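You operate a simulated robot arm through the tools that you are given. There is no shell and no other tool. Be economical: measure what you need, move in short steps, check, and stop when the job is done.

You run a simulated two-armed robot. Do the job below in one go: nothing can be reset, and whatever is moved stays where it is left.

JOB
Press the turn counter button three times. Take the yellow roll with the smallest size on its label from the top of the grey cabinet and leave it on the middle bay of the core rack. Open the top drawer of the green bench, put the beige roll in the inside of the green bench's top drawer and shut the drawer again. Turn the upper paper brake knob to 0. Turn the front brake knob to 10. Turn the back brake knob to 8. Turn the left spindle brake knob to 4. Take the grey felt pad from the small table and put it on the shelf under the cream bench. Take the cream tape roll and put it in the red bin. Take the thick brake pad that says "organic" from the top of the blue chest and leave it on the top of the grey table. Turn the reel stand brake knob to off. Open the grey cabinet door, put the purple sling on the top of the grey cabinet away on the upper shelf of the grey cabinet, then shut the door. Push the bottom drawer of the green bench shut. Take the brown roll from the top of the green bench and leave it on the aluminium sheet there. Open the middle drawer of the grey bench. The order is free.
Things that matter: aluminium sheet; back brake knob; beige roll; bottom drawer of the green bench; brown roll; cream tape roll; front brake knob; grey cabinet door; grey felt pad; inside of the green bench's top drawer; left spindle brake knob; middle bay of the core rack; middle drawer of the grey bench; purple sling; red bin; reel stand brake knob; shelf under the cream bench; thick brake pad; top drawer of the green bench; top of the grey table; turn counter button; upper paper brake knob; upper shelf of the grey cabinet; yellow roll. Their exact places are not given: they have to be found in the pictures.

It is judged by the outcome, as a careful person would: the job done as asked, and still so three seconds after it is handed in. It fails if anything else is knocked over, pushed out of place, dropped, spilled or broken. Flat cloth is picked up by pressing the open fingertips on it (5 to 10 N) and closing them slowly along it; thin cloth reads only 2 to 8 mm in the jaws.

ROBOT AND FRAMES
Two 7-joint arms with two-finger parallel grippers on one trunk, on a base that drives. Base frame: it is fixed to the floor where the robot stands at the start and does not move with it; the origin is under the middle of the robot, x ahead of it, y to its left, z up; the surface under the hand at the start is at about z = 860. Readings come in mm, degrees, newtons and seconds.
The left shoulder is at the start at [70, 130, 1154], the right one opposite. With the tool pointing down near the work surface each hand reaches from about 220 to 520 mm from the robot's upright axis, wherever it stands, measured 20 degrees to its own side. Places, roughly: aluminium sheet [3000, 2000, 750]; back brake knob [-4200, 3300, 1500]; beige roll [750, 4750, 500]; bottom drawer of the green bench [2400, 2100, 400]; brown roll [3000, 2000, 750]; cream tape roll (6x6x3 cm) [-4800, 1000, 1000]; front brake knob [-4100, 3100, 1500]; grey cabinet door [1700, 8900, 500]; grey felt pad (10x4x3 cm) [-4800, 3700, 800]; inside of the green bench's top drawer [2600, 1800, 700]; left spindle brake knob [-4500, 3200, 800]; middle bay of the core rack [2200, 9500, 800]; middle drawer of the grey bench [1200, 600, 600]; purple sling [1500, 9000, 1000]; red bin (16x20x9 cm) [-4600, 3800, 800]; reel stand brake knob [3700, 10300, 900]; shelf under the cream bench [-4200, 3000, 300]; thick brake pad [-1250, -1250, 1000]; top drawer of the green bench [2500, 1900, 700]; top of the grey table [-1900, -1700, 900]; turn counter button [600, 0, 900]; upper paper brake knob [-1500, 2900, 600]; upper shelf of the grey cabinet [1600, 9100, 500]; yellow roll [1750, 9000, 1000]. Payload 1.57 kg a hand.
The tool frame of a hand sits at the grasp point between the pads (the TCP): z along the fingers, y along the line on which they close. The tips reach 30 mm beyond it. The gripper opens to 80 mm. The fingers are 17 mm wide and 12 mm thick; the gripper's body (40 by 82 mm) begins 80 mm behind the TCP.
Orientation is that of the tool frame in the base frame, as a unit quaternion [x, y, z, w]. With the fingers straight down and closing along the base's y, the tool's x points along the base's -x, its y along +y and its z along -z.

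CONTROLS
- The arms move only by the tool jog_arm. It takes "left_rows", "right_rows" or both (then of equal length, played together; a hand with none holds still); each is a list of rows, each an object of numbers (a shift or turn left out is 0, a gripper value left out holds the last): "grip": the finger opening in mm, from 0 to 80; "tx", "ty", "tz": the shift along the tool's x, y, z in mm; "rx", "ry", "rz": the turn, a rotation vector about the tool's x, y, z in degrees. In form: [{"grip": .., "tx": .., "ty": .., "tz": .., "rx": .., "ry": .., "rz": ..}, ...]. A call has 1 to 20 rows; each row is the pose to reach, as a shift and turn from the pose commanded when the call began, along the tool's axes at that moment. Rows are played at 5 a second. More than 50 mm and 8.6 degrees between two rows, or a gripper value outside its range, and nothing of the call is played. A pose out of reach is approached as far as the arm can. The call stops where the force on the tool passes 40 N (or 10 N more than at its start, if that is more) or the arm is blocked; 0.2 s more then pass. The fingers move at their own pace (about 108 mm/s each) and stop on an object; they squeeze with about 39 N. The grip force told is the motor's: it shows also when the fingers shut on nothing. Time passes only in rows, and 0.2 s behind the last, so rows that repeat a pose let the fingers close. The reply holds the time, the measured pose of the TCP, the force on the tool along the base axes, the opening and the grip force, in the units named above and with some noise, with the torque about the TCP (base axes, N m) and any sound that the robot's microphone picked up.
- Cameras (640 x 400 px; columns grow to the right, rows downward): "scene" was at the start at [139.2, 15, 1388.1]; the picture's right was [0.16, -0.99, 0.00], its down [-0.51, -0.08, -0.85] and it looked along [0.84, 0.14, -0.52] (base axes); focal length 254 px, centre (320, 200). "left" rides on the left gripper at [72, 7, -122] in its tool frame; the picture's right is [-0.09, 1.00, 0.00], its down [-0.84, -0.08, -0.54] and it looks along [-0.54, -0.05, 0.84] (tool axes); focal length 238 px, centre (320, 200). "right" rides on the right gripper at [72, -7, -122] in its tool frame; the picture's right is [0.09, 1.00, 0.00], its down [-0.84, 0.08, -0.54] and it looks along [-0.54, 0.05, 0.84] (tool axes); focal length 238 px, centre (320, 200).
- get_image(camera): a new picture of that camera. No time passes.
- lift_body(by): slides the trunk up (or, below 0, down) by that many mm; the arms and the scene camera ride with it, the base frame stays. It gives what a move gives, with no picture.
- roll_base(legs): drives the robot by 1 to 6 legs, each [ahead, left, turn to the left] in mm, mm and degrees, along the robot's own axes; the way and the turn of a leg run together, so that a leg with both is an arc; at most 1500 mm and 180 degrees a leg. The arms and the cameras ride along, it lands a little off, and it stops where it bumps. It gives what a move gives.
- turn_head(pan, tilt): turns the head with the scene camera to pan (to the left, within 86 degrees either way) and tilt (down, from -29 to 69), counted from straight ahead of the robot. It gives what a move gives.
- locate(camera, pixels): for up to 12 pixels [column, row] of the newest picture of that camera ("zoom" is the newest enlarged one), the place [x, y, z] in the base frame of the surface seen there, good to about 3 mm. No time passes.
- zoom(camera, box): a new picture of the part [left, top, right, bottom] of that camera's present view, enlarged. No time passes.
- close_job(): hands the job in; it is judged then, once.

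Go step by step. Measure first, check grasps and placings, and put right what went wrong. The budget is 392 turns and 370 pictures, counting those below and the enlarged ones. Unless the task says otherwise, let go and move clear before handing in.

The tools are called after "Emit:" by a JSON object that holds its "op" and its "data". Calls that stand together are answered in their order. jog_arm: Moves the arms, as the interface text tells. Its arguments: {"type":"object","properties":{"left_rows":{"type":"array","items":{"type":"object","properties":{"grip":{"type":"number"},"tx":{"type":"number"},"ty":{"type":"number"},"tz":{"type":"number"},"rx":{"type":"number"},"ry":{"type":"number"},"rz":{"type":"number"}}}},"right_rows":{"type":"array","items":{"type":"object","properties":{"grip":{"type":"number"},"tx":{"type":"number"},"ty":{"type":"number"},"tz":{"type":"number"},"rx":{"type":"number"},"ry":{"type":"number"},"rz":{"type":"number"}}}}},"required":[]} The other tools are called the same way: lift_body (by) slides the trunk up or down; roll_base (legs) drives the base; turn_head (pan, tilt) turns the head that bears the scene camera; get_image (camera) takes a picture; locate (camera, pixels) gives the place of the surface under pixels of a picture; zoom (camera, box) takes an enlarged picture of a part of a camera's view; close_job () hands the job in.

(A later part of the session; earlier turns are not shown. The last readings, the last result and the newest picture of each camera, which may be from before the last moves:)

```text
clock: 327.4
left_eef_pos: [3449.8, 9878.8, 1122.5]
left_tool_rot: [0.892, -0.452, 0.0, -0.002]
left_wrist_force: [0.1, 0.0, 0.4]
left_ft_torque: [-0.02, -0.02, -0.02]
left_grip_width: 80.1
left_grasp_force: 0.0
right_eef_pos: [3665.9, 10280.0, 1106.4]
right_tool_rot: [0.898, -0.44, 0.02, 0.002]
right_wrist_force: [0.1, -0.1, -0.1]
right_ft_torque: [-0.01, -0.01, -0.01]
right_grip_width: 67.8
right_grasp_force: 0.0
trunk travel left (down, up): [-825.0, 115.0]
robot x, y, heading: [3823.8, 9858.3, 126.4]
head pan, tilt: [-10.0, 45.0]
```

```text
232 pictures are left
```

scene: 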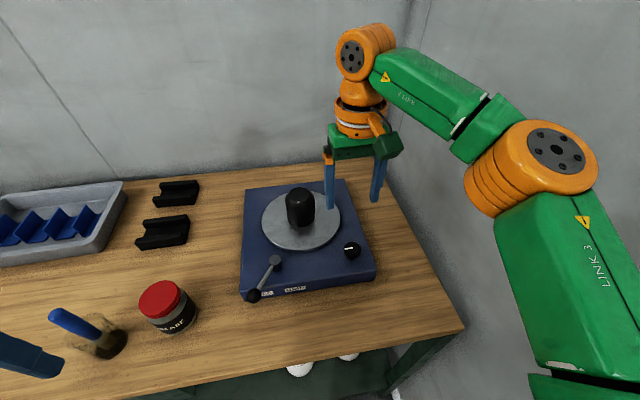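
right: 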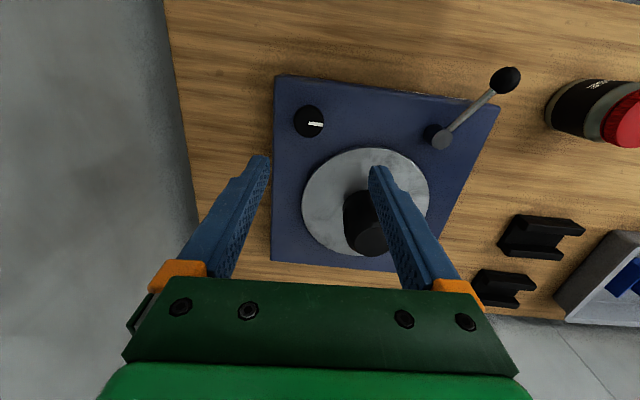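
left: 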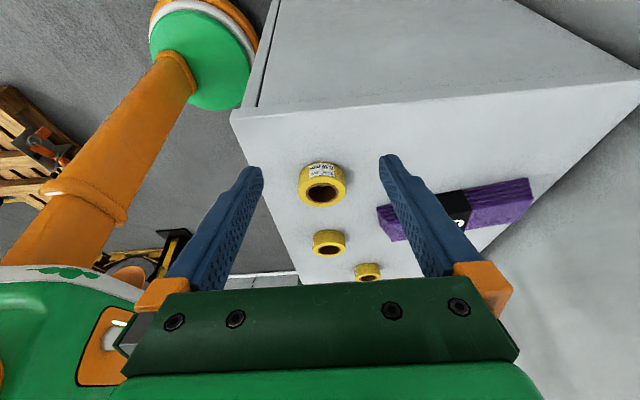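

Emit:
{"op": "zoom", "data": {"camera": "right", "box": [265, 80, 365, 160]}}

Emit:
{"op": "zoom", "data": {"camera": "scene", "box": [310, 220, 400, 300]}}

Emit:
{"op": "zoom", "data": {"camera": "scene", "box": [230, 170, 390, 310]}}

Emit:
{"op": "locate", "data": {"camera": "right", "pixels": [[308, 121], [317, 123], [300, 121], [290, 121], [330, 121], [308, 140], [308, 100], [365, 210]]}}

```text
5.00 times, centred on (315, 120) of right
```

zoom: 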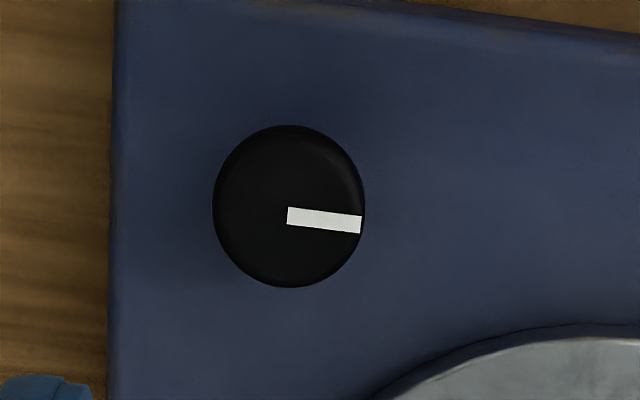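

```text
5.00 times, centred on (355, 260) of scene
```

zoom: 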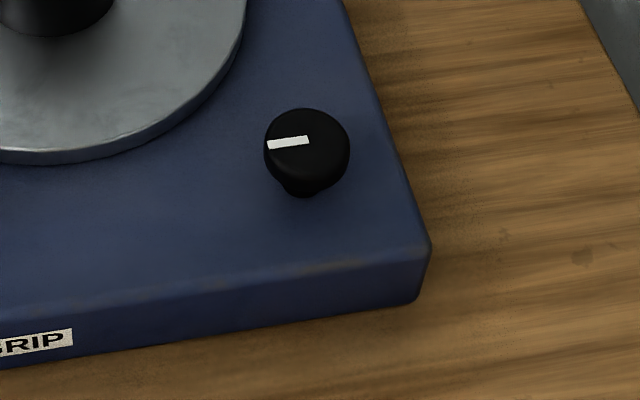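

```text
2.86 times, centred on (310, 240) of scene
```

zoom: 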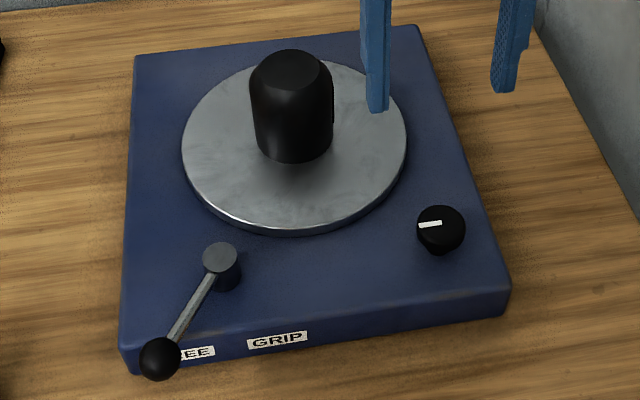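

```text
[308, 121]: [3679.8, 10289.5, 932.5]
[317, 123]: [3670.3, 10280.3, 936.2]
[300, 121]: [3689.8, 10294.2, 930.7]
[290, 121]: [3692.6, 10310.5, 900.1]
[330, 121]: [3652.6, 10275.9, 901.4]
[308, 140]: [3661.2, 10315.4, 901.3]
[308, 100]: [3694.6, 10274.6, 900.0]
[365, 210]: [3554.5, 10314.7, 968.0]
```

Emit:
{"op": "zoom", "data": {"camera": "right", "box": [250, 60, 530, 280]}}

Emit:
{"op": "zoom", "data": {"camera": "scene", "box": [310, 260, 390, 310]}}

```text
1.82 times, centred on (390, 170) of right
```

zoom: 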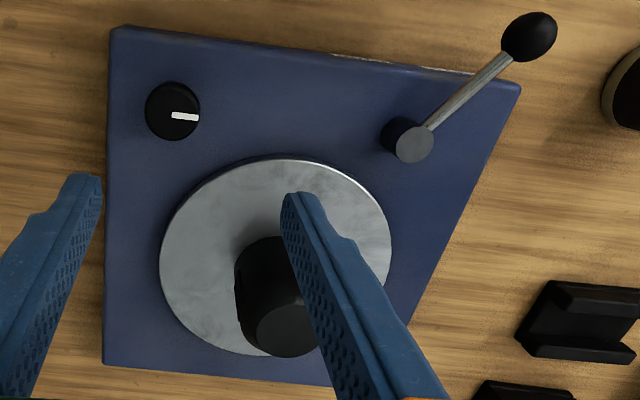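

```text
8.00 times, centred on (350, 285) of scene
```

zoom: 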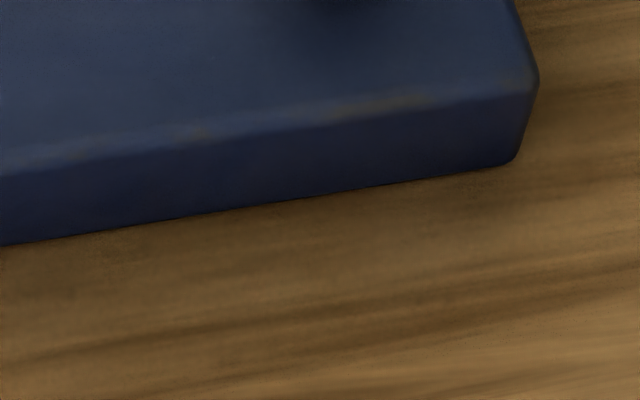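

No scale is visible around the knob. I'll turn the right hand so its camera looks from the right, to check the sides of the stand for an "off" mark.

Emit:
{"op": "jog_arm", "data": {"right_rows": [{"rz": -8.5, "tz": -10}, {"rz": -17, "tz": -20}, {"rz": -25.5, "tz": -20}, {"rz": -34, "tz": -20}, {"rz": -42.5, "tz": -20}, {"rz": -51, "tz": -20}, {"rz": -59.5, "tz": -20}, {"rz": -68, "tz": -20}, {"rz": -76.5, "tz": -20}, {"rz": -85, "tz": -20}, {"rz": -90, "tz": -20}]}}

Emit:
{"op": "get_image", "data": {"camera": "right"}}

```text
clock: 329.8
left_eef_pos: [3448.5, 9878.6, 1122.0]
left_tool_rot: [0.892, -0.452, 0.0, -0.002]
left_wrist_force: [-0.2, -0.9, 0.1]
left_ft_torque: [-0.04, 0.03, 0.0]
left_grip_width: 80.3
left_grasp_force: 0.0
right_eef_pos: [3717.6, 10112.0, 1096.3]
right_tool_rot: [0.947, 0.322, 0.013, 0.015]
right_wrist_force: [-0.8, 0.7, 0.0]
right_ft_torque: [0.01, -0.03, 0.0]
right_grip_width: 68.0
right_grasp_force: 0.0
right hand out of reach, approached as far as the arm can: row 4, 5, 6, 7, 8, 9, 10, 11
trunk travel left (down, up): [-825.0, 115.0]
robot x, y, heading: [3821.3, 9855.3, 126.3]
head pan, tilt: [-10.0, 45.0]
```

```text
226 pictures are left
```

right: 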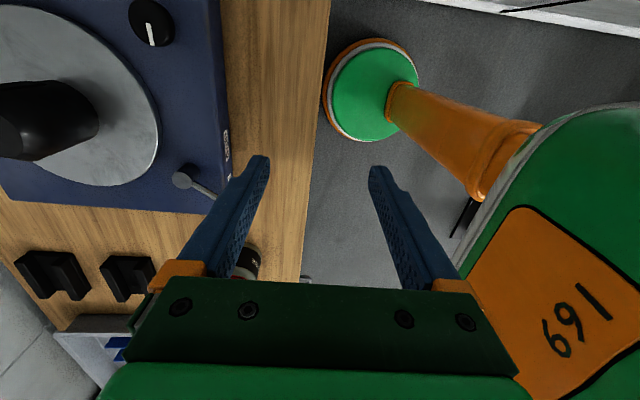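

Emit:
{"op": "jog_arm", "data": {"right_rows": [{"ty": -45}, {"ty": -90}, {"ty": -130}, {"ty": -130}]}}

Emit:
{"op": "get_image", "data": {"camera": "right"}}

```text
clock: 330.8
left_eef_pos: [3447.6, 9878.5, 1122.8]
left_tool_rot: [0.892, -0.453, 0.0, -0.002]
left_wrist_force: [-0.4, -0.1, 0.6]
left_ft_torque: [0.0, -0.02, -0.02]
left_grip_width: 80.2
left_grasp_force: 0.1
right_eef_pos: [3691.2, 10103.9, 1082.4]
right_tool_rot: [0.946, 0.322, 0.013, 0.015]
right_wrist_force: [-0.9, 0.2, 1.0]
right_ft_torque: [0.01, 0.03, -0.01]
right_grip_width: 68.0
right_grasp_force: 0.2
right hand out of reach, approached as far as the arm can: row 1, 2, 3, 4
trunk travel left (down, up): [-825.0, 115.0]
robot x, y, heading: [3819.1, 9857.1, 126.1]
head pan, tilt: [-10.0, 45.0]
```

```text
225 pictures are left
```

right: 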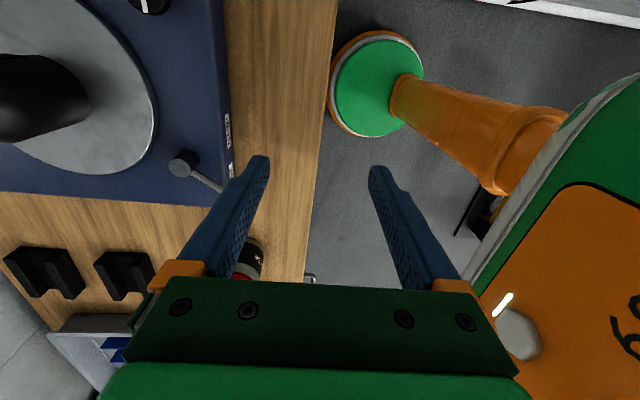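

The wrist can't go further that way. I'll turn it back and look straight down at the knob from closer.

Emit:
{"op": "jog_arm", "data": {"right_rows": [{"rz": 8.5}, {"rz": 17}, {"rz": 25.5}, {"rz": 34}, {"rz": 42.5}, {"rz": 51}, {"rz": 59.5}, {"rz": 68}, {"rz": 76.5}, {"rz": 85}, {"rz": 90}]}}

Emit:
{"op": "jog_arm", "data": {"right_rows": [{"tx": -40}, {"tx": -80, "ty": 0}, {"tx": -100, "tz": 40}]}}

Emit:
{"op": "zoom", "data": {"camera": "right", "box": [160, 0, 480, 200]}}

```text
clock: 333.2
left_eef_pos: [3448.6, 9878.7, 1121.5]
left_tool_rot: [0.892, -0.452, 0.001, -0.001]
left_wrist_force: [0.6, 0.5, 0.4]
left_ft_torque: [0.01, 0.0, 0.0]
left_grip_width: 79.9
left_grasp_force: 0.0
right_eef_pos: [3691.4, 10110.8, 1080.8]
right_tool_rot: [0.897, -0.441, 0.019, 0.002]
right_wrist_force: [0.4, -0.6, -0.6]
right_ft_torque: [-0.02, 0.04, 0.01]
right_grip_width: 67.7
right_grasp_force: 0.0
trunk travel left (down, up): [-825.0, 115.0]
robot x, y, heading: [3825.0, 9858.3, 126.5]
head pan, tilt: [-10.0, 45.0]
```

```text
clock: 334.0
left_eef_pos: [3448.4, 9879.5, 1121.2]
left_tool_rot: [0.892, -0.452, 0.0, -0.002]
left_wrist_force: [0.1, 0.2, 1.2]
left_ft_torque: [-0.04, 0.01, -0.03]
left_grip_width: 79.7
left_grasp_force: 0.1
right_eef_pos: [3630.5, 10189.3, 1036.7]
right_tool_rot: [0.898, -0.44, 0.019, 0.001]
right_wrist_force: [-0.5, 0.6, 0.5]
right_ft_torque: [0.0, 0.01, -0.01]
right_grip_width: 68.2
right_grasp_force: 0.0
trunk travel left (down, up): [-825.0, 115.0]
robot x, y, heading: [3823.9, 9856.5, 126.3]
head pan, tilt: [-10.0, 45.0]
```

```text
2.00 times, centred on (320, 100) of right
```

zoom: 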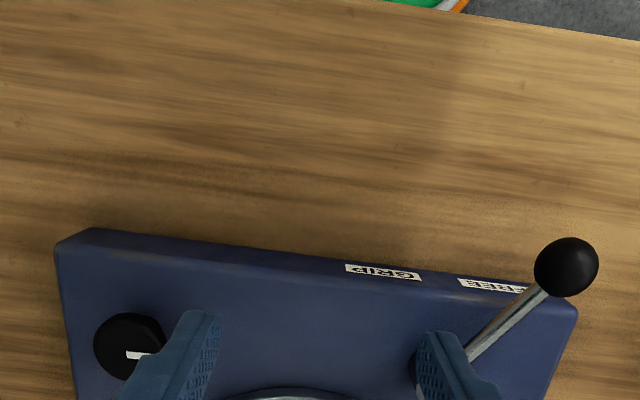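

No marks on the front or top. I'll look at the stand's right side: retract, turn the hand −90° and shift it to the right.

Emit:
{"op": "jog_arm", "data": {"right_rows": [{"tx": 40, "tz": -40}, {"tx": 80, "tz": -50, "ty": -30, "rz": -8}, {"tx": 100, "tz": -50, "ty": -60, "rz": -16.5}, {"tx": 110, "tz": -50, "ty": -90, "rz": -25}, {"tx": 110, "tz": -50, "ty": -120, "rz": -33.5}, {"tx": 110, "tz": -50, "ty": -140, "rz": -42}, {"tx": 110, "tz": -50, "ty": -150, "rz": -50.5}, {"tx": 110, "tz": -50, "ty": -160, "rz": -59}, {"tx": 110, "tz": -50, "ty": -160, "rz": -67.5}, {"tx": 110, "tz": -50, "ty": -160, "rz": -76}]}}

Emit:
{"op": "get_image", "data": {"camera": "right"}}

```text
refused: row 1 steps farther than a row can; nothing moved
```

```text
223 pictures are left
```

right: 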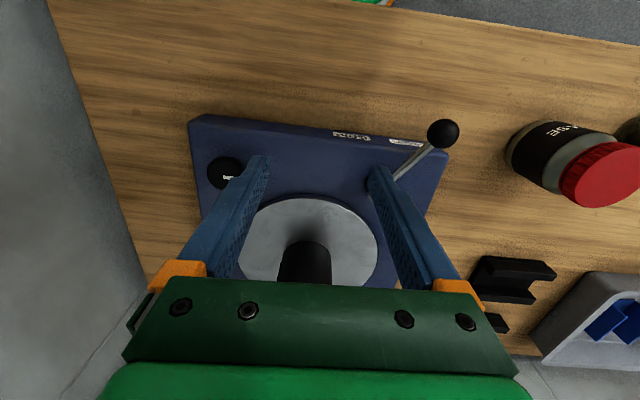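

Emit:
{"op": "jog_arm", "data": {"right_rows": [{"tx": 30, "tz": -30}, {"tx": 60, "tz": -50, "ty": -30, "rz": -8}, {"tx": 90, "tz": -50, "ty": -60, "rz": -16.5}, {"tx": 110, "tz": -50, "ty": -90, "rz": -25}, {"tx": 110, "tz": -50, "ty": -120, "rz": -33.5}, {"tx": 110, "tz": -50, "ty": -140, "rz": -42}, {"tx": 110, "tz": -50, "ty": -150, "rz": -50.5}, {"tx": 110, "tz": -50, "ty": -160, "rz": -59}, {"tx": 110, "tz": -50, "ty": -160, "rz": -67.5}, {"tx": 110, "tz": -50, "ty": -160, "rz": -76}]}}

Emit:
{"op": "get_image", "data": {"camera": "right"}}

```text
clock: 336.2
left_eef_pos: [3445.3, 9866.5, 1120.4]
left_tool_rot: [0.891, -0.454, -0.002, -0.008]
left_wrist_force: [-0.5, -1.8, -0.1]
left_ft_torque: [0.11, -0.04, 0.01]
left_grip_width: 80.3
left_grasp_force: 0.2
right_eef_pos: [3813.2, 10144.5, 1092.7]
right_tool_rot: [0.979, 0.204, 0.018, 0.006]
right_wrist_force: [-0.3, -1.4, 0.9]
right_ft_torque: [0.13, -0.03, 0.02]
right_grip_width: 68.1
right_grasp_force: 0.0
right hand out of reach, approached as far as the arm can: row 9, 10
trunk travel left (down, up): [-825.0, 115.0]
robot x, y, heading: [3823.9, 9858.3, 126.1]
head pan, tilt: [-10.0, 45.0]
```

```text
222 pictures are left
```

right: 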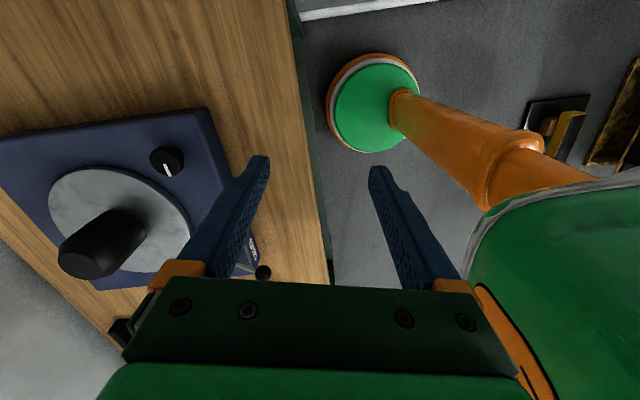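

Emit:
{"op": "zoom", "data": {"camera": "right", "box": [0, 90, 280, 250]}}

Emit:
{"op": "get_image", "data": {"camera": "scene"}}

```text
2.29 times, centred on (140, 170) of right
```

zoom: 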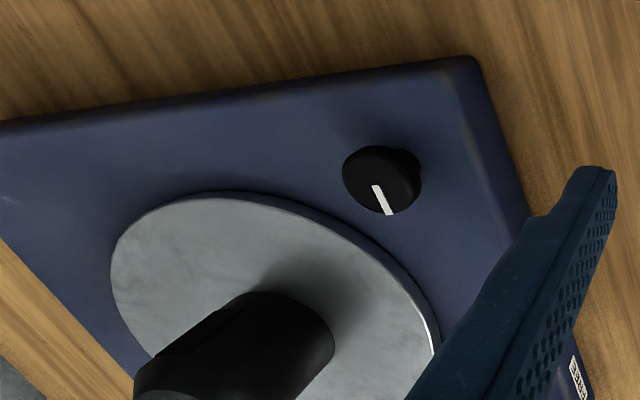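

```text
220 pictures are left
```

scene: 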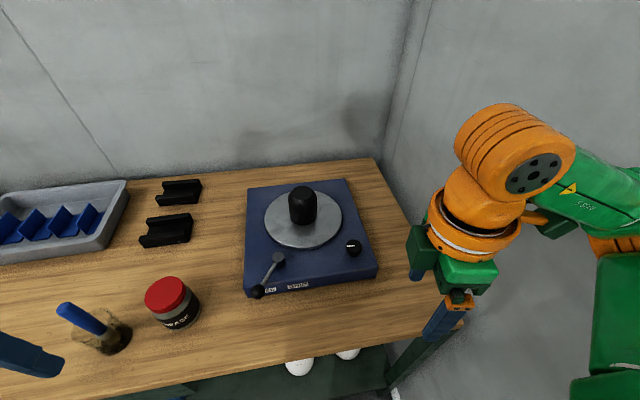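

The stand has no scale at all, so "off" must be the end of travel; for a brake that is fully anticlockwise. I'll preset the wrist and bring the hand above the knob.

Emit:
{"op": "jog_arm", "data": {"right_rows": [{"rz": 8.5}, {"rz": 17}, {"rz": 25.5}, {"rz": 34}, {"rz": 42.5}, {"rz": 51}, {"rz": 59.5}, {"rz": 68}, {"rz": 76.5}, {"rz": 85}, {"rz": 93.5}, {"rz": 102}, {"rz": 110.5}, {"rz": 119}, {"rz": 127.5}, {"rz": 136}]}}

Emit:
{"op": "roll_base", "data": {"legs": [[40, 0, 0]]}}

```text
clock: 339.6
left_eef_pos: [3442.8, 9869.0, 1120.1]
left_tool_rot: [0.892, -0.453, 0.001, -0.008]
left_wrist_force: [0.3, -0.8, -0.5]
left_ft_torque: [-0.01, 0.02, -0.02]
left_grip_width: 80.0
left_grasp_force: 0.0
right_eef_pos: [3808.0, 10148.7, 1091.6]
right_tool_rot: [-0.556, 0.831, -0.016, 0.013]
right_wrist_force: [0.1, 0.1, 0.4]
right_ft_torque: [0.0, 0.01, -0.01]
right_grip_width: 67.9
right_grasp_force: 0.0
trunk travel left (down, up): [-825.0, 115.0]
robot x, y, heading: [3822.3, 9858.3, 126.0]
head pan, tilt: [-10.0, 45.0]
```

```text
clock: 340.5
left_eef_pos: [3414.6, 9908.3, 1116.6]
left_tool_rot: [0.892, -0.451, 0.004, -0.004]
left_wrist_force: [-0.8, -0.1, 0.2]
left_ft_torque: [0.05, -0.04, 0.01]
left_grip_width: 80.2
left_grasp_force: 0.0
right_eef_pos: [3778.7, 10188.5, 1089.7]
right_tool_rot: [-0.558, 0.829, -0.021, 0.014]
right_wrist_force: [-0.2, 0.2, -0.3]
right_ft_torque: [0.02, -0.01, 0.0]
right_grip_width: 68.0
right_grasp_force: 0.1
trunk travel left (down, up): [-825.0, 115.0]
robot x, y, heading: [3799.7, 9891.0, 126.5]
head pan, tilt: [-10.0, 45.0]
```

Emit:
{"op": "jog_arm", "data": {"right_rows": [{"tx": -18, "ty": 42}, {"tx": -37, "ty": 84}, {"tx": -56, "ty": 127}, {"tx": -56, "ty": 127, "tz": 40}, {"tx": -56, "ty": 127, "tz": 70}, {"tx": -56, "ty": 127, "tz": 70}]}}

Emit:
{"op": "get_image", "data": {"camera": "right"}}

Emit:
{"op": "get_image", "data": {"camera": "scene"}}

```text
clock: 341.9
left_eef_pos: [3423.8, 9909.6, 1121.9]
left_tool_rot: [0.892, -0.451, 0.001, -0.003]
left_wrist_force: [-1.1, 0.9, -0.3]
left_ft_torque: [0.02, -0.03, -0.02]
left_grip_width: 80.2
left_grasp_force: 0.1
right_eef_pos: [3695.6, 10288.5, 1011.3]
right_tool_rot: [-0.559, 0.829, -0.018, 0.009]
right_wrist_force: [-0.5, 1.1, -0.3]
right_ft_torque: [-0.04, 0.01, -0.03]
right_grip_width: 68.0
right_grasp_force: 0.1
trunk travel left (down, up): [-825.0, 115.0]
robot x, y, heading: [3793.5, 9890.1, 126.5]
head pan, tilt: [-10.0, 45.0]
```

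```text
219 pictures are left
```

right: 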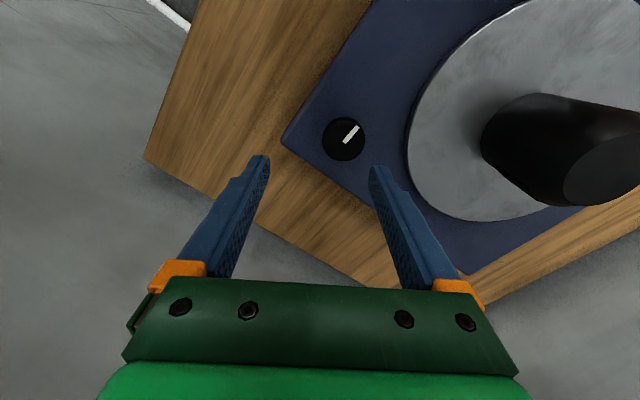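

```text
218 pictures are left
```

scene: 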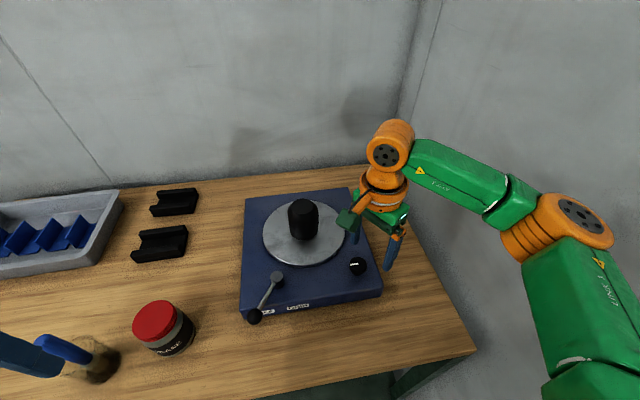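

Emit:
{"op": "locate", "data": {"camera": "right", "pixels": [[343, 138], [330, 138], [357, 140], [343, 122], [343, 155], [352, 130], [410, 130]]}}

Emit:
{"op": "zoom", "data": {"camera": "right", "box": [300, 100, 400, 180]}}

```text
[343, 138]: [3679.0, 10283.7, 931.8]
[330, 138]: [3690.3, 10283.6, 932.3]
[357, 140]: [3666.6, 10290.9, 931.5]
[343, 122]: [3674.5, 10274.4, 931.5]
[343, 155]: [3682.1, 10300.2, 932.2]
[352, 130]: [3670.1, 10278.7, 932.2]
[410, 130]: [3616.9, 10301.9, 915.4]
```

```text
5.00 times, centred on (350, 140) of right
```

zoom: 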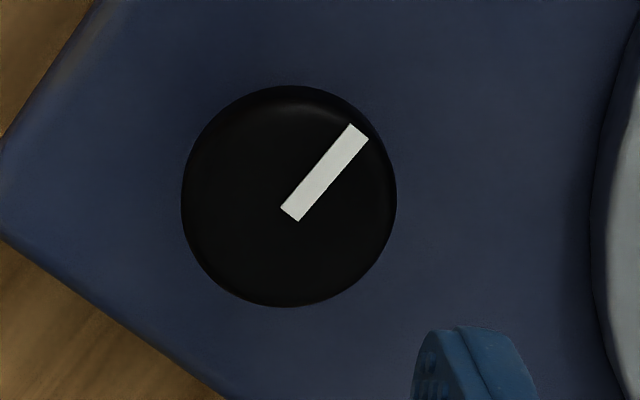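

The knob's centre is (3679,10286), radius ≈17, pointer at nine o'clock. I'll come down around it and close.

Emit:
{"op": "jog_arm", "data": {"right_rows": [{"tx": 8.5, "ty": 14.4, "grip": 54}, {"tx": 8.5, "ty": 14.4, "tz": 30}, {"tx": 8.5, "ty": 14.4, "tz": 60}, {"tx": 8.5, "ty": 14.4, "tz": 71}, {"tx": 8.5, "ty": 14.4, "tz": 71}]}}

Emit:
{"op": "get_image", "data": {"camera": "right"}}

```text
clock: 343.1
left_eef_pos: [3426.2, 9910.1, 1122.2]
left_tool_rot: [0.892, -0.452, 0.0, -0.002]
left_wrist_force: [0.0, 0.1, -0.2]
left_ft_torque: [-0.01, 0.04, -0.01]
left_grip_width: 79.9
left_grasp_force: 0.1
right_eef_pos: [3682.0, 10284.5, 941.8]
right_tool_rot: [-0.559, 0.829, -0.018, 0.009]
right_wrist_force: [-0.4, 0.3, -0.6]
right_ft_torque: [-0.01, 0.01, 0.0]
right_grip_width: 53.9
right_grasp_force: 0.2
trunk travel left (down, up): [-825.0, 115.0]
robot x, y, heading: [3799.3, 9888.7, 126.5]
head pan, tilt: [-10.0, 45.0]
```

```text
216 pictures are left
```

right: 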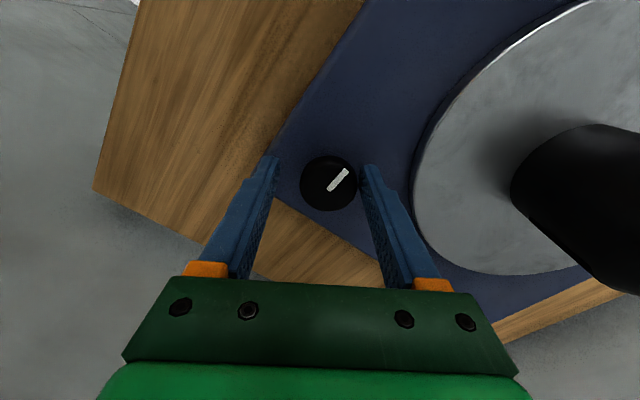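

The fingers straddle the knob. I'll close gently and turn anticlockwise by 50°.

Emit:
{"op": "jog_arm", "data": {"right_rows": [{"grip": 30}, {"grip": 20}, {"grip": 20}, {"grip": 20}]}}

Emit:
{"op": "jog_arm", "data": {"right_rows": [{"rz": -8}, {"rz": -16}, {"rz": -24}, {"rz": -32}, {"rz": -40}, {"rz": -48}, {"rz": -48}]}}

Emit:
{"op": "get_image", "data": {"camera": "right"}}

```text
clock: 344.1
left_eef_pos: [3419.3, 9912.7, 1120.0]
left_tool_rot: [0.893, -0.45, 0.003, -0.002]
left_wrist_force: [0.4, -0.5, -0.1]
left_ft_torque: [0.0, -0.02, -0.03]
left_grip_width: 79.8
left_grasp_force: 0.1
right_eef_pos: [3676.5, 10287.1, 941.5]
right_tool_rot: [-0.558, 0.829, -0.02, 0.011]
right_wrist_force: [-16.3, 9.3, 8.1]
right_ft_torque: [0.51, 0.66, 0.08]
right_grip_width: 37.1
right_grasp_force: 43.4
trunk travel left (down, up): [-825.0, 115.0]
robot x, y, heading: [3795.0, 9890.4, 126.4]
head pan, tilt: [-10.0, 45.0]
```

```text
clock: 345.7
left_eef_pos: [3423.1, 9911.6, 1121.0]
left_tool_rot: [0.892, -0.451, 0.001, -0.001]
left_wrist_force: [0.7, -0.4, 0.1]
left_ft_torque: [0.0, -0.01, 0.01]
left_grip_width: 79.8
left_grasp_force: 0.1
right_eef_pos: [3680.2, 10285.6, 940.4]
right_tool_rot: [0.848, -0.53, 0.023, 0.0]
right_wrist_force: [-4.2, 5.2, -3.5]
right_ft_torque: [0.68, -0.01, 0.02]
right_grip_width: 37.1
right_grasp_force: 43.6
trunk travel left (down, up): [-825.0, 115.0]
robot x, y, heading: [3799.3, 9893.6, 126.5]
head pan, tilt: [-10.0, 45.0]
```

```text
215 pictures are left
```

right: 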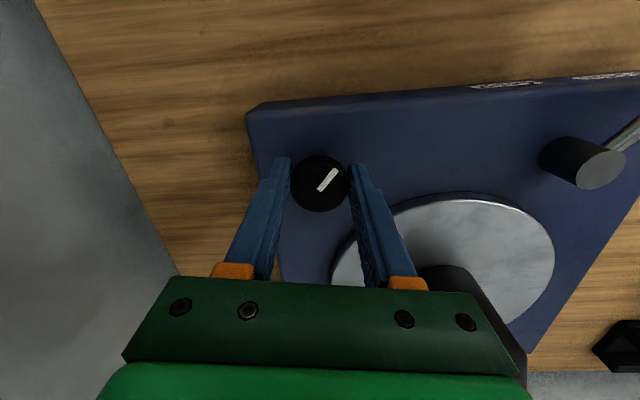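

The knob turns with the hand; its pointer is now toward lower-left. I'll keep turning in steps, watching for a stop.

Emit:
{"op": "jog_arm", "data": {"right_rows": [{"rz": -6}, {"rz": -12}, {"rz": -18}, {"rz": -24}, {"rz": -24}]}}

Emit:
{"op": "get_image", "data": {"camera": "right"}}

```text
clock: 346.9
left_eef_pos: [3424.4, 9913.3, 1121.9]
left_tool_rot: [0.892, -0.452, 0.0, -0.001]
left_wrist_force: [0.3, 0.3, -0.1]
left_ft_torque: [0.0, -0.01, 0.02]
left_grip_width: 80.0
left_grasp_force: 0.0
right_eef_pos: [3681.0, 10286.0, 942.4]
right_tool_rot: [0.939, -0.342, 0.02, 0.004]
right_wrist_force: [1.9, 7.1, 1.6]
right_ft_torque: [0.05, -0.58, -0.02]
right_grip_width: 37.2
right_grasp_force: 43.0
trunk travel left (down, up): [-825.0, 115.0]
robot x, y, heading: [3794.9, 9892.0, 126.6]
head pan, tilt: [-10.0, 45.0]
```

```text
214 pictures are left
```

right: 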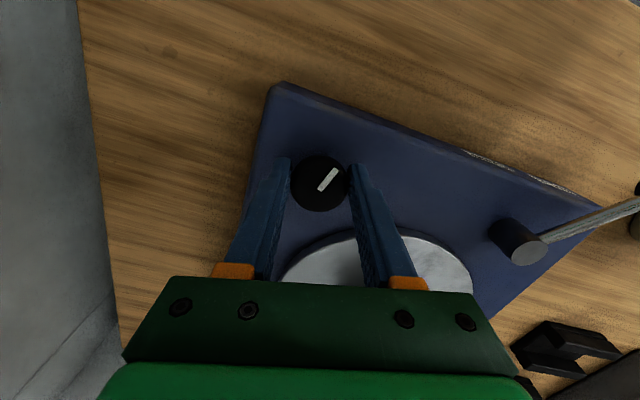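

Emit:
{"op": "jog_arm", "data": {"right_rows": [{"rz": -6}, {"rz": -12}, {"rz": -18}, {"rz": -24}, {"rz": -24}]}}

Emit:
{"op": "get_image", "data": {"camera": "right"}}

```text
clock: 348.1
left_eef_pos: [3429.3, 9914.9, 1122.5]
left_tool_rot: [0.892, -0.452, -0.001, 0.0]
left_wrist_force: [-0.5, -0.1, 0.3]
left_ft_torque: [-0.02, 0.01, 0.02]
left_grip_width: 80.0
left_grasp_force: 0.1
right_eef_pos: [3683.5, 10288.3, 940.3]
right_tool_rot: [0.99, -0.14, 0.018, 0.01]
right_wrist_force: [9.4, 17.8, 12.5]
right_ft_torque: [0.37, -0.35, -0.62]
right_grip_width: 37.3
right_grasp_force: 43.5
trunk travel left (down, up): [-825.0, 115.0]
robot x, y, heading: [3797.5, 9890.0, 126.4]
head pan, tilt: [-10.0, 45.0]
```

```text
213 pictures are left
```

right: 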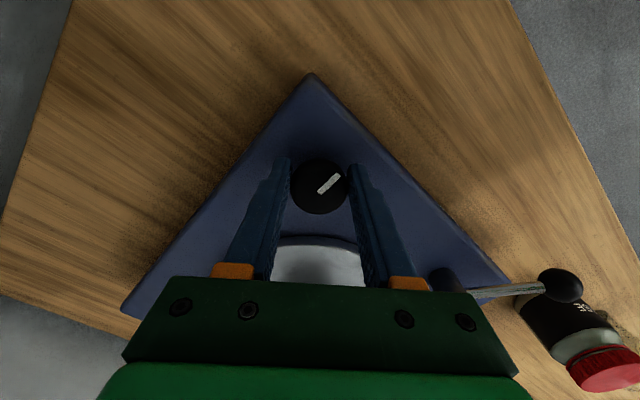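

A steady counter-torque (−0.62 N·m) and the pointer lagging show the anticlockwise end stop. I'll release, lift and check the pointer.

Emit:
{"op": "jog_arm", "data": {"right_rows": [{"rz": 6}, {"rz": 12}, {"rz": 12, "grip": 45}, {"rz": 12, "grip": 60}, {"rz": 12, "tz": -40}, {"rz": 12, "tz": -80}, {"rz": 12, "tz": -110}]}}

Emit:
{"op": "get_image", "data": {"camera": "right"}}

Emit:
{"op": "zoom", "data": {"camera": "scene", "box": [230, 180, 410, 330]}}

```text
clock: 349.7
left_eef_pos: [3425.9, 9910.0, 1121.2]
left_tool_rot: [0.893, -0.45, 0.0, -0.002]
left_wrist_force: [0.4, -1.0, -0.6]
left_ft_torque: [0.02, 0.03, -0.02]
left_grip_width: 79.8
left_grasp_force: 0.1
right_eef_pos: [3676.9, 10285.2, 1054.0]
right_tool_rot: [0.97, -0.242, 0.02, 0.006]
right_wrist_force: [-0.1, 0.2, 0.0]
right_ft_torque: [0.02, 0.03, -0.02]
right_grip_width: 60.1
right_grasp_force: 0.0
trunk travel left (down, up): [-825.0, 115.0]
robot x, y, heading: [3797.1, 9889.5, 126.6]
head pan, tilt: [-10.0, 45.0]
```

```text
212 pictures are left
```

right: 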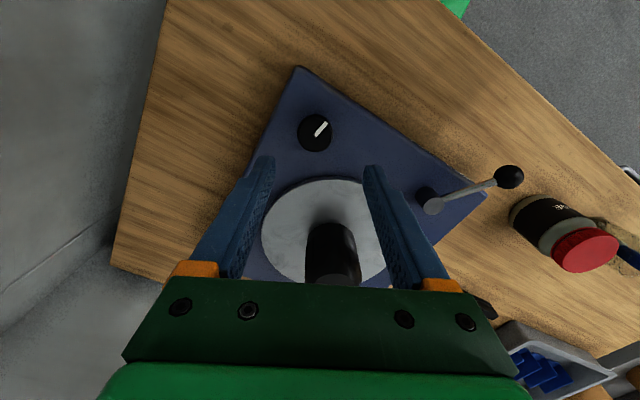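

```text
2.67 times, centred on (320, 255) of scene
```

zoom: 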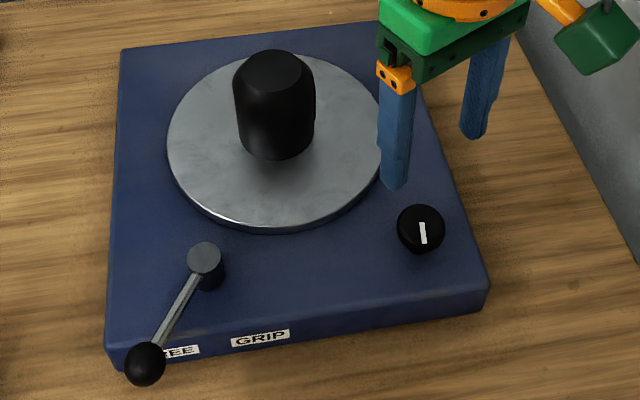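

The knob points at the operator at its end stop, so that job is done. Next the cabinet: I'll back off, return the right hand to neutral, and slide left to stand before the cabinet.

Emit:
{"op": "jog_arm", "data": {"right_rows": [{"rz": 8, "tx": 30}, {"rz": 16, "tx": 60}, {"rz": 22, "tx": 100}, {"rz": 22, "tx": 130}]}}

Emit:
{"op": "roll_base", "data": {"legs": [[-350, 0, 0], [0, 1150, 0], [0, 1000, 0]]}}

Emit:
{"op": "turn_head", "data": {"pan": 0, "tilt": 40}}

Emit:
{"op": "get_image", "data": {"camera": "scene"}}

```text
clock: 350.7
left_eef_pos: [3404.9, 9905.3, 1113.6]
left_tool_rot: [0.894, -0.449, 0.008, -0.008]
left_wrist_force: [0.4, -0.4, 1.5]
left_ft_torque: [0.03, 0.04, 0.0]
left_grip_width: 80.0
left_grasp_force: 0.1
right_eef_pos: [3770.4, 10221.3, 1058.1]
right_tool_rot: [0.907, -0.421, 0.029, -0.004]
right_wrist_force: [-1.1, -0.1, 0.1]
right_ft_torque: [-0.03, 0.0, 0.05]
right_grip_width: 60.2
right_grasp_force: 0.2
trunk travel left (down, up): [-825.0, 115.0]
robot x, y, heading: [3796.4, 9887.4, 127.0]
head pan, tilt: [-10.0, 45.0]
```

```text
clock: 351.3
left_eef_pos: [3406.0, 9901.3, 1115.5]
left_tool_rot: [0.895, -0.446, 0.007, -0.007]
left_wrist_force: [0.3, 0.6, -0.1]
left_ft_torque: [-0.01, 0.0, -0.03]
left_grip_width: 79.9
left_grasp_force: 0.0
right_eef_pos: [3770.2, 10217.8, 1058.7]
right_tool_rot: [0.908, -0.417, 0.027, -0.003]
right_wrist_force: [-0.2, 0.1, 1.2]
right_ft_torque: [0.0, 0.0, 0.01]
right_grip_width: 60.0
right_grasp_force: 0.1
trunk travel left (down, up): [-825.0, 115.0]
robot x, y, heading: [3796.0, 9888.2, 127.2]
head pan, tilt: [-10.0, 45.0]
stopped in leg 1: the robot was blocked; the commanded pose is now the measured one
```

```text
clock: 352.0
left_eef_pos: [3406.7, 9902.4, 1115.2]
left_tool_rot: [0.895, -0.447, 0.008, -0.008]
left_wrist_force: [-0.4, 1.2, -0.2]
left_ft_torque: [0.01, 0.01, 0.02]
left_grip_width: 79.9
left_grasp_force: 0.0
right_eef_pos: [3769.3, 10220.2, 1057.2]
right_tool_rot: [0.908, -0.418, 0.027, -0.004]
right_wrist_force: [0.5, -0.2, -0.3]
right_ft_torque: [-0.01, 0.02, -0.01]
right_grip_width: 60.1
right_grasp_force: 0.0
trunk travel left (down, up): [-825.0, 115.0]
robot x, y, heading: [3799.3, 9886.4, 126.9]
head pan, tilt: [0.0, 40.0]
```

```text
210 pictures are left
```

scene: 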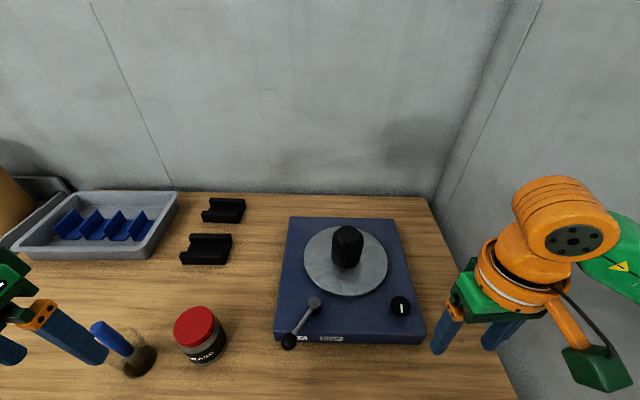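

The right elbow seems to be pressing on the wall, which blocks me. I'll move the right hand left and forward to free it, then slide left before backing off.

Emit:
{"op": "jog_arm", "data": {"right_rows": [{"tx": -30, "ty": 30}, {"tx": -60, "ty": 65}, {"tx": -80, "ty": 105}, {"tx": -80, "ty": 145}]}}

Emit:
{"op": "roll_base", "data": {"legs": [[0, 100, 0], [-350, 0, 0]]}}

Emit:
{"op": "get_image", "data": {"camera": "scene"}}

```text
clock: 353.0
left_eef_pos: [3424.3, 9906.7, 1121.9]
left_tool_rot: [0.894, -0.449, -0.001, -0.001]
left_wrist_force: [0.4, -0.2, -0.6]
left_ft_torque: [0.0, -0.01, -0.03]
left_grip_width: 80.0
left_grasp_force: 0.1
right_eef_pos: [3625.6, 10190.5, 1050.5]
right_tool_rot: [0.908, -0.418, 0.021, 0.001]
right_wrist_force: [0.3, -0.6, -0.2]
right_ft_torque: [-0.02, 0.0, -0.01]
right_grip_width: 60.0
right_grasp_force: 0.0
trunk travel left (down, up): [-825.0, 115.0]
robot x, y, heading: [3792.7, 9887.1, 126.6]
head pan, tilt: [0.0, 40.0]
```

```text
clock: 356.1
left_eef_pos: [3554.6, 9569.5, 1120.2]
left_tool_rot: [0.893, -0.449, 0.001, -0.002]
left_wrist_force: [-0.7, 0.5, 0.4]
left_ft_torque: [0.01, 0.02, -0.01]
left_grip_width: 79.9
left_grasp_force: 0.0
right_eef_pos: [3754.7, 9853.6, 1050.1]
right_tool_rot: [0.907, -0.421, 0.022, 0.002]
right_wrist_force: [-0.6, 0.1, 0.4]
right_ft_torque: [-0.01, -0.01, -0.03]
right_grip_width: 60.0
right_grasp_force: 0.1
trunk travel left (down, up): [-825.0, 115.0]
robot x, y, heading: [3928.9, 9549.6, 126.7]
head pan, tilt: [0.0, 40.0]
```

```text
209 pictures are left
```

scene: 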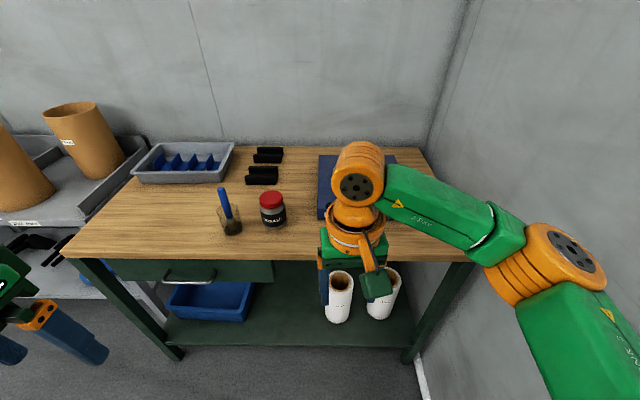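

Free now, and nothing was disturbed. Sliding left to the cabinet.

Emit:
{"op": "roll_base", "data": {"legs": [[0, 1040, 0], [0, 1030, 0]]}}

Emit:
{"op": "turn_head", "data": {"pan": 0, "tilt": 40}}

Emit:
{"op": "get_image", "data": {"camera": "scene"}}

```text
clock: 366.3
left_eef_pos: [1907.0, 8312.3, 1121.5]
left_tool_rot: [0.897, -0.441, 0.0, -0.002]
left_wrist_force: [-0.1, 0.1, -0.7]
left_ft_torque: [-0.01, 0.01, 0.0]
left_grip_width: 80.1
left_grasp_force: 0.0
right_eef_pos: [2104.7, 8599.7, 1051.4]
right_tool_rot: [0.911, -0.412, 0.02, 0.002]
right_wrist_force: [-0.1, 0.6, -0.7]
right_ft_torque: [-0.03, 0.0, 0.0]
right_grip_width: 60.0
right_grasp_force: 0.2
trunk travel left (down, up): [-825.0, 115.0]
robot x, y, heading: [2284.2, 8304.4, 127.6]
head pan, tilt: [0.0, 40.0]
```

```text
clock: 366.9
left_eef_pos: [1906.2, 8311.8, 1122.4]
left_tool_rot: [0.897, -0.441, 0.0, -0.002]
left_wrist_force: [0.3, -0.8, 0.0]
left_ft_torque: [-0.02, 0.0, -0.03]
left_grip_width: 80.2
left_grasp_force: 0.1
right_eef_pos: [2104.4, 8601.0, 1051.2]
right_tool_rot: [0.911, -0.412, 0.02, 0.001]
right_wrist_force: [0.1, 0.0, -0.5]
right_ft_torque: [-0.01, 0.01, 0.0]
right_grip_width: 60.0
right_grasp_force: 0.1
trunk travel left (down, up): [-825.0, 115.0]
robot x, y, heading: [2279.6, 8301.9, 127.8]
head pan, tilt: [0.0, 40.0]
```

```text
208 pictures are left
```

scene: 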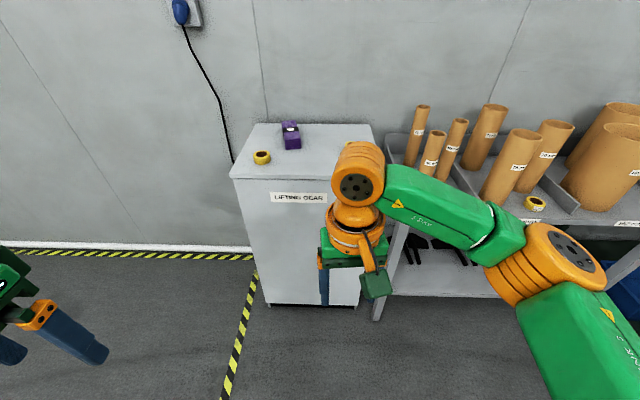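

I'm in front of the cabinet. I'll turn the right hand to point forward (fingers closing sideways for the vertical handle), lower the trunk and look.

Emit:
{"op": "jog_arm", "data": {"right_rows": [{"ry": -8.5, "tx": -10, "ty": -10}, {"ry": -17, "tx": -20, "ty": -20}, {"ry": -25.5, "tx": -30, "ty": -30}, {"ry": -34, "tx": -40, "ty": -40}, {"ry": -42.5, "tx": -50, "ty": -50}, {"ry": -51, "tx": -60, "ty": -60}, {"ry": -59.5, "tx": -70, "ty": -70}, {"ry": -68, "tx": -80, "ty": -80}, {"ry": -76.5, "tx": -86, "ty": -90}, {"ry": -85, "tx": -86, "ty": -90}, {"ry": -90, "tx": -86, "ty": -90}]}}

Emit:
{"op": "lift_body", "data": {"by": -340}}

Emit:
{"op": "turn_head", "data": {"pan": 0, "tilt": 20}}

Emit:
{"op": "get_image", "data": {"camera": "scene"}}

Emit:
{"op": "get_image", "data": {"camera": "right"}}

```text
clock: 369.3
left_eef_pos: [1906.3, 8313.2, 1122.1]
left_tool_rot: [0.897, -0.441, 0.0, -0.002]
left_wrist_force: [0.7, -0.7, 0.3]
left_ft_torque: [0.0, 0.02, -0.05]
left_grip_width: 80.0
left_grasp_force: 0.0
right_eef_pos: [2111.0, 8706.8, 1050.1]
right_tool_rot: [0.779, -0.349, -0.473, -0.22]
right_wrist_force: [0.4, -0.4, -0.2]
right_ft_torque: [0.01, 0.0, 0.01]
right_grip_width: 59.8
right_grasp_force: 0.1
right hand out of reach, approached as far as the arm can: row 8, 9, 10, 11
trunk travel left (down, up): [-825.0, 115.0]
robot x, y, heading: [2277.5, 8299.1, 127.5]
head pan, tilt: [0.0, 40.0]
```

```text
clock: 372.6
left_eef_pos: [1907.7, 8312.8, 781.9]
left_tool_rot: [0.897, -0.442, 0.0, -0.002]
left_wrist_force: [-0.9, 0.8, 0.0]
left_ft_torque: [0.04, 0.03, 0.01]
left_grip_width: 79.9
left_grasp_force: 0.1
right_eef_pos: [2110.0, 8707.9, 709.3]
right_tool_rot: [0.779, -0.349, -0.472, -0.22]
right_wrist_force: [0.8, 0.1, 0.1]
right_ft_torque: [-0.01, -0.03, -0.01]
right_grip_width: 59.9
right_grasp_force: 0.0
trunk travel left (down, up): [-485.0, 455.0]
robot x, y, heading: [2283.8, 8298.7, 127.8]
head pan, tilt: [0.0, 40.0]
```

```text
clock: 373.5
left_eef_pos: [1906.6, 8312.0, 781.8]
left_tool_rot: [0.897, -0.441, 0.0, -0.002]
left_wrist_force: [-0.4, 0.0, -0.1]
left_ft_torque: [0.02, -0.03, 0.0]
left_grip_width: 80.3
left_grasp_force: 0.2
right_eef_pos: [2111.5, 8709.1, 710.6]
right_tool_rot: [0.778, -0.35, -0.472, -0.221]
right_wrist_force: [0.6, -0.4, 0.4]
right_ft_torque: [-0.01, 0.0, -0.02]
right_grip_width: 60.1
right_grasp_force: 0.0
trunk travel left (down, up): [-485.0, 455.0]
robot x, y, heading: [2278.0, 8298.6, 127.7]
head pan, tilt: [0.0, 20.0]
```

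```text
207 pictures are left
```

scene: 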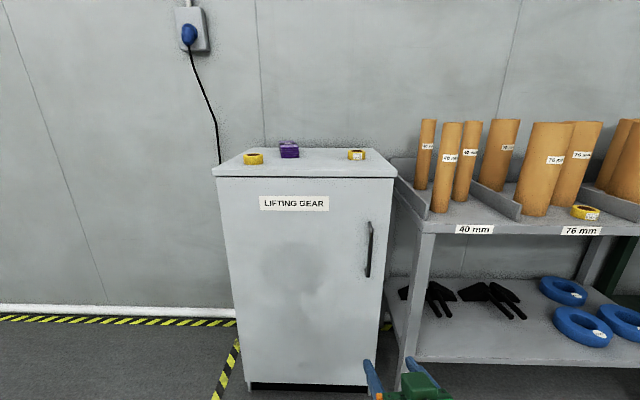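

```text
206 pictures are left
```

right: 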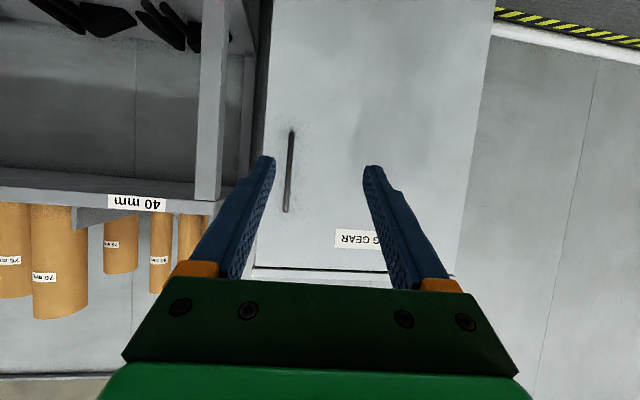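

Emit:
{"op": "locate", "data": {"camera": "scene", "pixels": [[371, 232], [369, 250], [367, 272], [220, 185], [393, 185], [390, 250], [350, 250], [240, 250], [290, 150], [253, 158], [370, 224]]}}

Emit:
{"op": "zoom", "data": {"camera": "scene", "box": [205, 130, 405, 290]}}

```text
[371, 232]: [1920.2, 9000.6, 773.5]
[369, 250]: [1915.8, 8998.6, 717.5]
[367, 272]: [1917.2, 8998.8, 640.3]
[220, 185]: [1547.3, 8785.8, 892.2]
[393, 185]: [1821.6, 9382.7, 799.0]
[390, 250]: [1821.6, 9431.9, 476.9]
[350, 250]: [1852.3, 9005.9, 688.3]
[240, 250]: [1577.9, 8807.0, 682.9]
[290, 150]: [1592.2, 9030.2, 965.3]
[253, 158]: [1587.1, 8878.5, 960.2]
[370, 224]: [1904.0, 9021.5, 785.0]
```

```text
2.50 times, centred on (305, 210) of scene
```

zoom: 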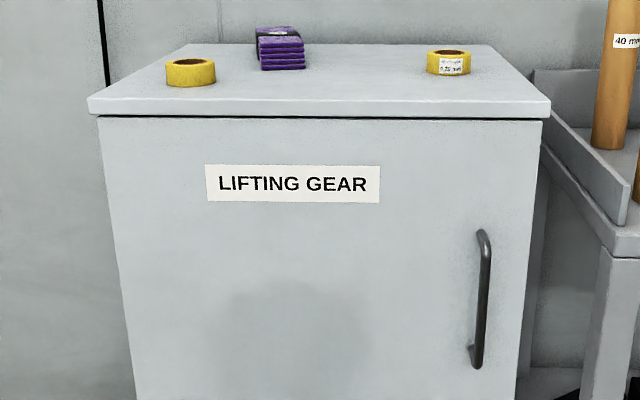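

The handle bar is at (1918,8999), z 640–775; the door's hinge edge is about 425 mm to its left. I'll align and approach.

Emit:
{"op": "roll_base", "data": {"legs": [[0, 0, -1.7], [0, -12, 0], [260, 0, 0]]}}

Emit:
{"op": "get_image", "data": {"camera": "right"}}

Emit:
{"op": "locate", "data": {"camera": "right", "pixels": [[320, 120], [305, 110], [310, 140]]}}

```text
clock: 376.1
left_eef_pos: [1761.6, 8539.9, 781.3]
left_tool_rot: [0.892, -0.452, 0.0, -0.002]
left_wrist_force: [-0.2, 0.3, -0.3]
left_ft_torque: [-0.02, -0.04, -0.02]
left_grip_width: 80.0
left_grasp_force: 0.1
right_eef_pos: [1974.9, 8930.4, 709.0]
right_tool_rot: [0.774, -0.358, -0.471, -0.226]
right_wrist_force: [0.3, -0.1, 0.6]
right_ft_torque: [0.01, 0.0, 0.01]
right_grip_width: 60.1
right_grasp_force: 0.1
trunk travel left (down, up): [-485.0, 455.0]
robot x, y, heading: [2134.7, 8519.9, 126.1]
head pan, tilt: [0.0, 20.0]
```

```text
204 pictures are left
```

right: 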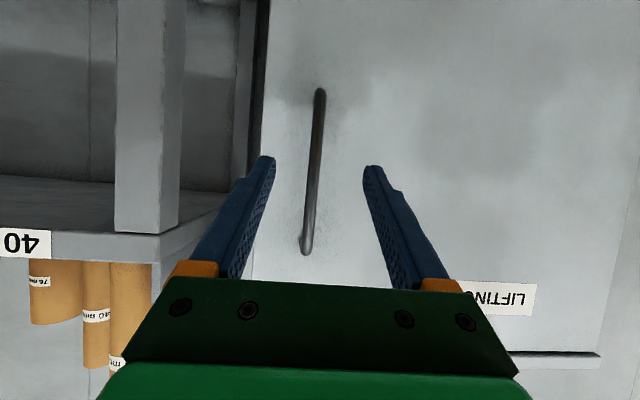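

```text
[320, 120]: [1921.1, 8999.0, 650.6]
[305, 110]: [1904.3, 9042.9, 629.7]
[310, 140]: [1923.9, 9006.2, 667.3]
```

The bar is centred between the fingers, 88 mm ahead. I'll move in 80 mm and grip it.

Emit:
{"op": "roll_base", "data": {"legs": [[80, 0, 0]]}}

Emit:
{"op": "jog_arm", "data": {"right_rows": [{"grip": 30}, {"grip": 5}, {"grip": 0}, {"grip": 0}]}}

Emit:
{"op": "get_image", "data": {"camera": "right"}}

```text
clock: 377.1
left_eef_pos: [1713.1, 8605.3, 781.7]
left_tool_rot: [0.892, -0.452, 0.0, -0.001]
left_wrist_force: [-0.1, -0.2, -0.1]
left_ft_torque: [0.01, -0.02, 0.02]
left_grip_width: 79.9
left_grasp_force: 0.1
right_eef_pos: [1927.6, 8995.9, 710.6]
right_tool_rot: [0.774, -0.359, -0.47, -0.227]
right_wrist_force: [0.3, 0.5, -0.8]
right_ft_torque: [-0.01, -0.01, -0.01]
right_grip_width: 60.0
right_grasp_force: 0.0
trunk travel left (down, up): [-485.0, 455.0]
robot x, y, heading: [2086.9, 8583.3, 126.2]
head pan, tilt: [0.0, 20.0]
```

```text
clock: 378.1
left_eef_pos: [1713.5, 8603.4, 781.1]
left_tool_rot: [0.892, -0.452, 0.0, -0.003]
left_wrist_force: [-0.4, -0.2, -0.2]
left_ft_torque: [-0.01, -0.02, 0.01]
left_grip_width: 80.1
left_grasp_force: 0.0
right_eef_pos: [1927.1, 8993.5, 708.4]
right_tool_rot: [0.775, -0.357, -0.47, -0.226]
right_wrist_force: [-5.7, -6.8, -1.6]
right_ft_torque: [-0.4, 0.54, 0.13]
right_grip_width: 11.8
right_grasp_force: 29.0
trunk travel left (down, up): [-485.0, 455.0]
robot x, y, heading: [2089.2, 8582.4, 126.6]
head pan, tilt: [0.0, 20.0]
```

```text
203 pictures are left
```

right: 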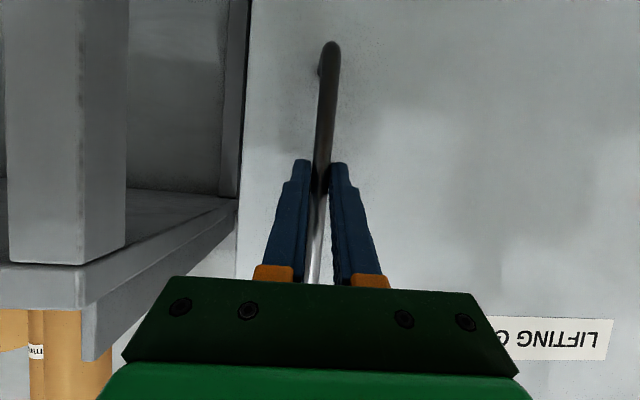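

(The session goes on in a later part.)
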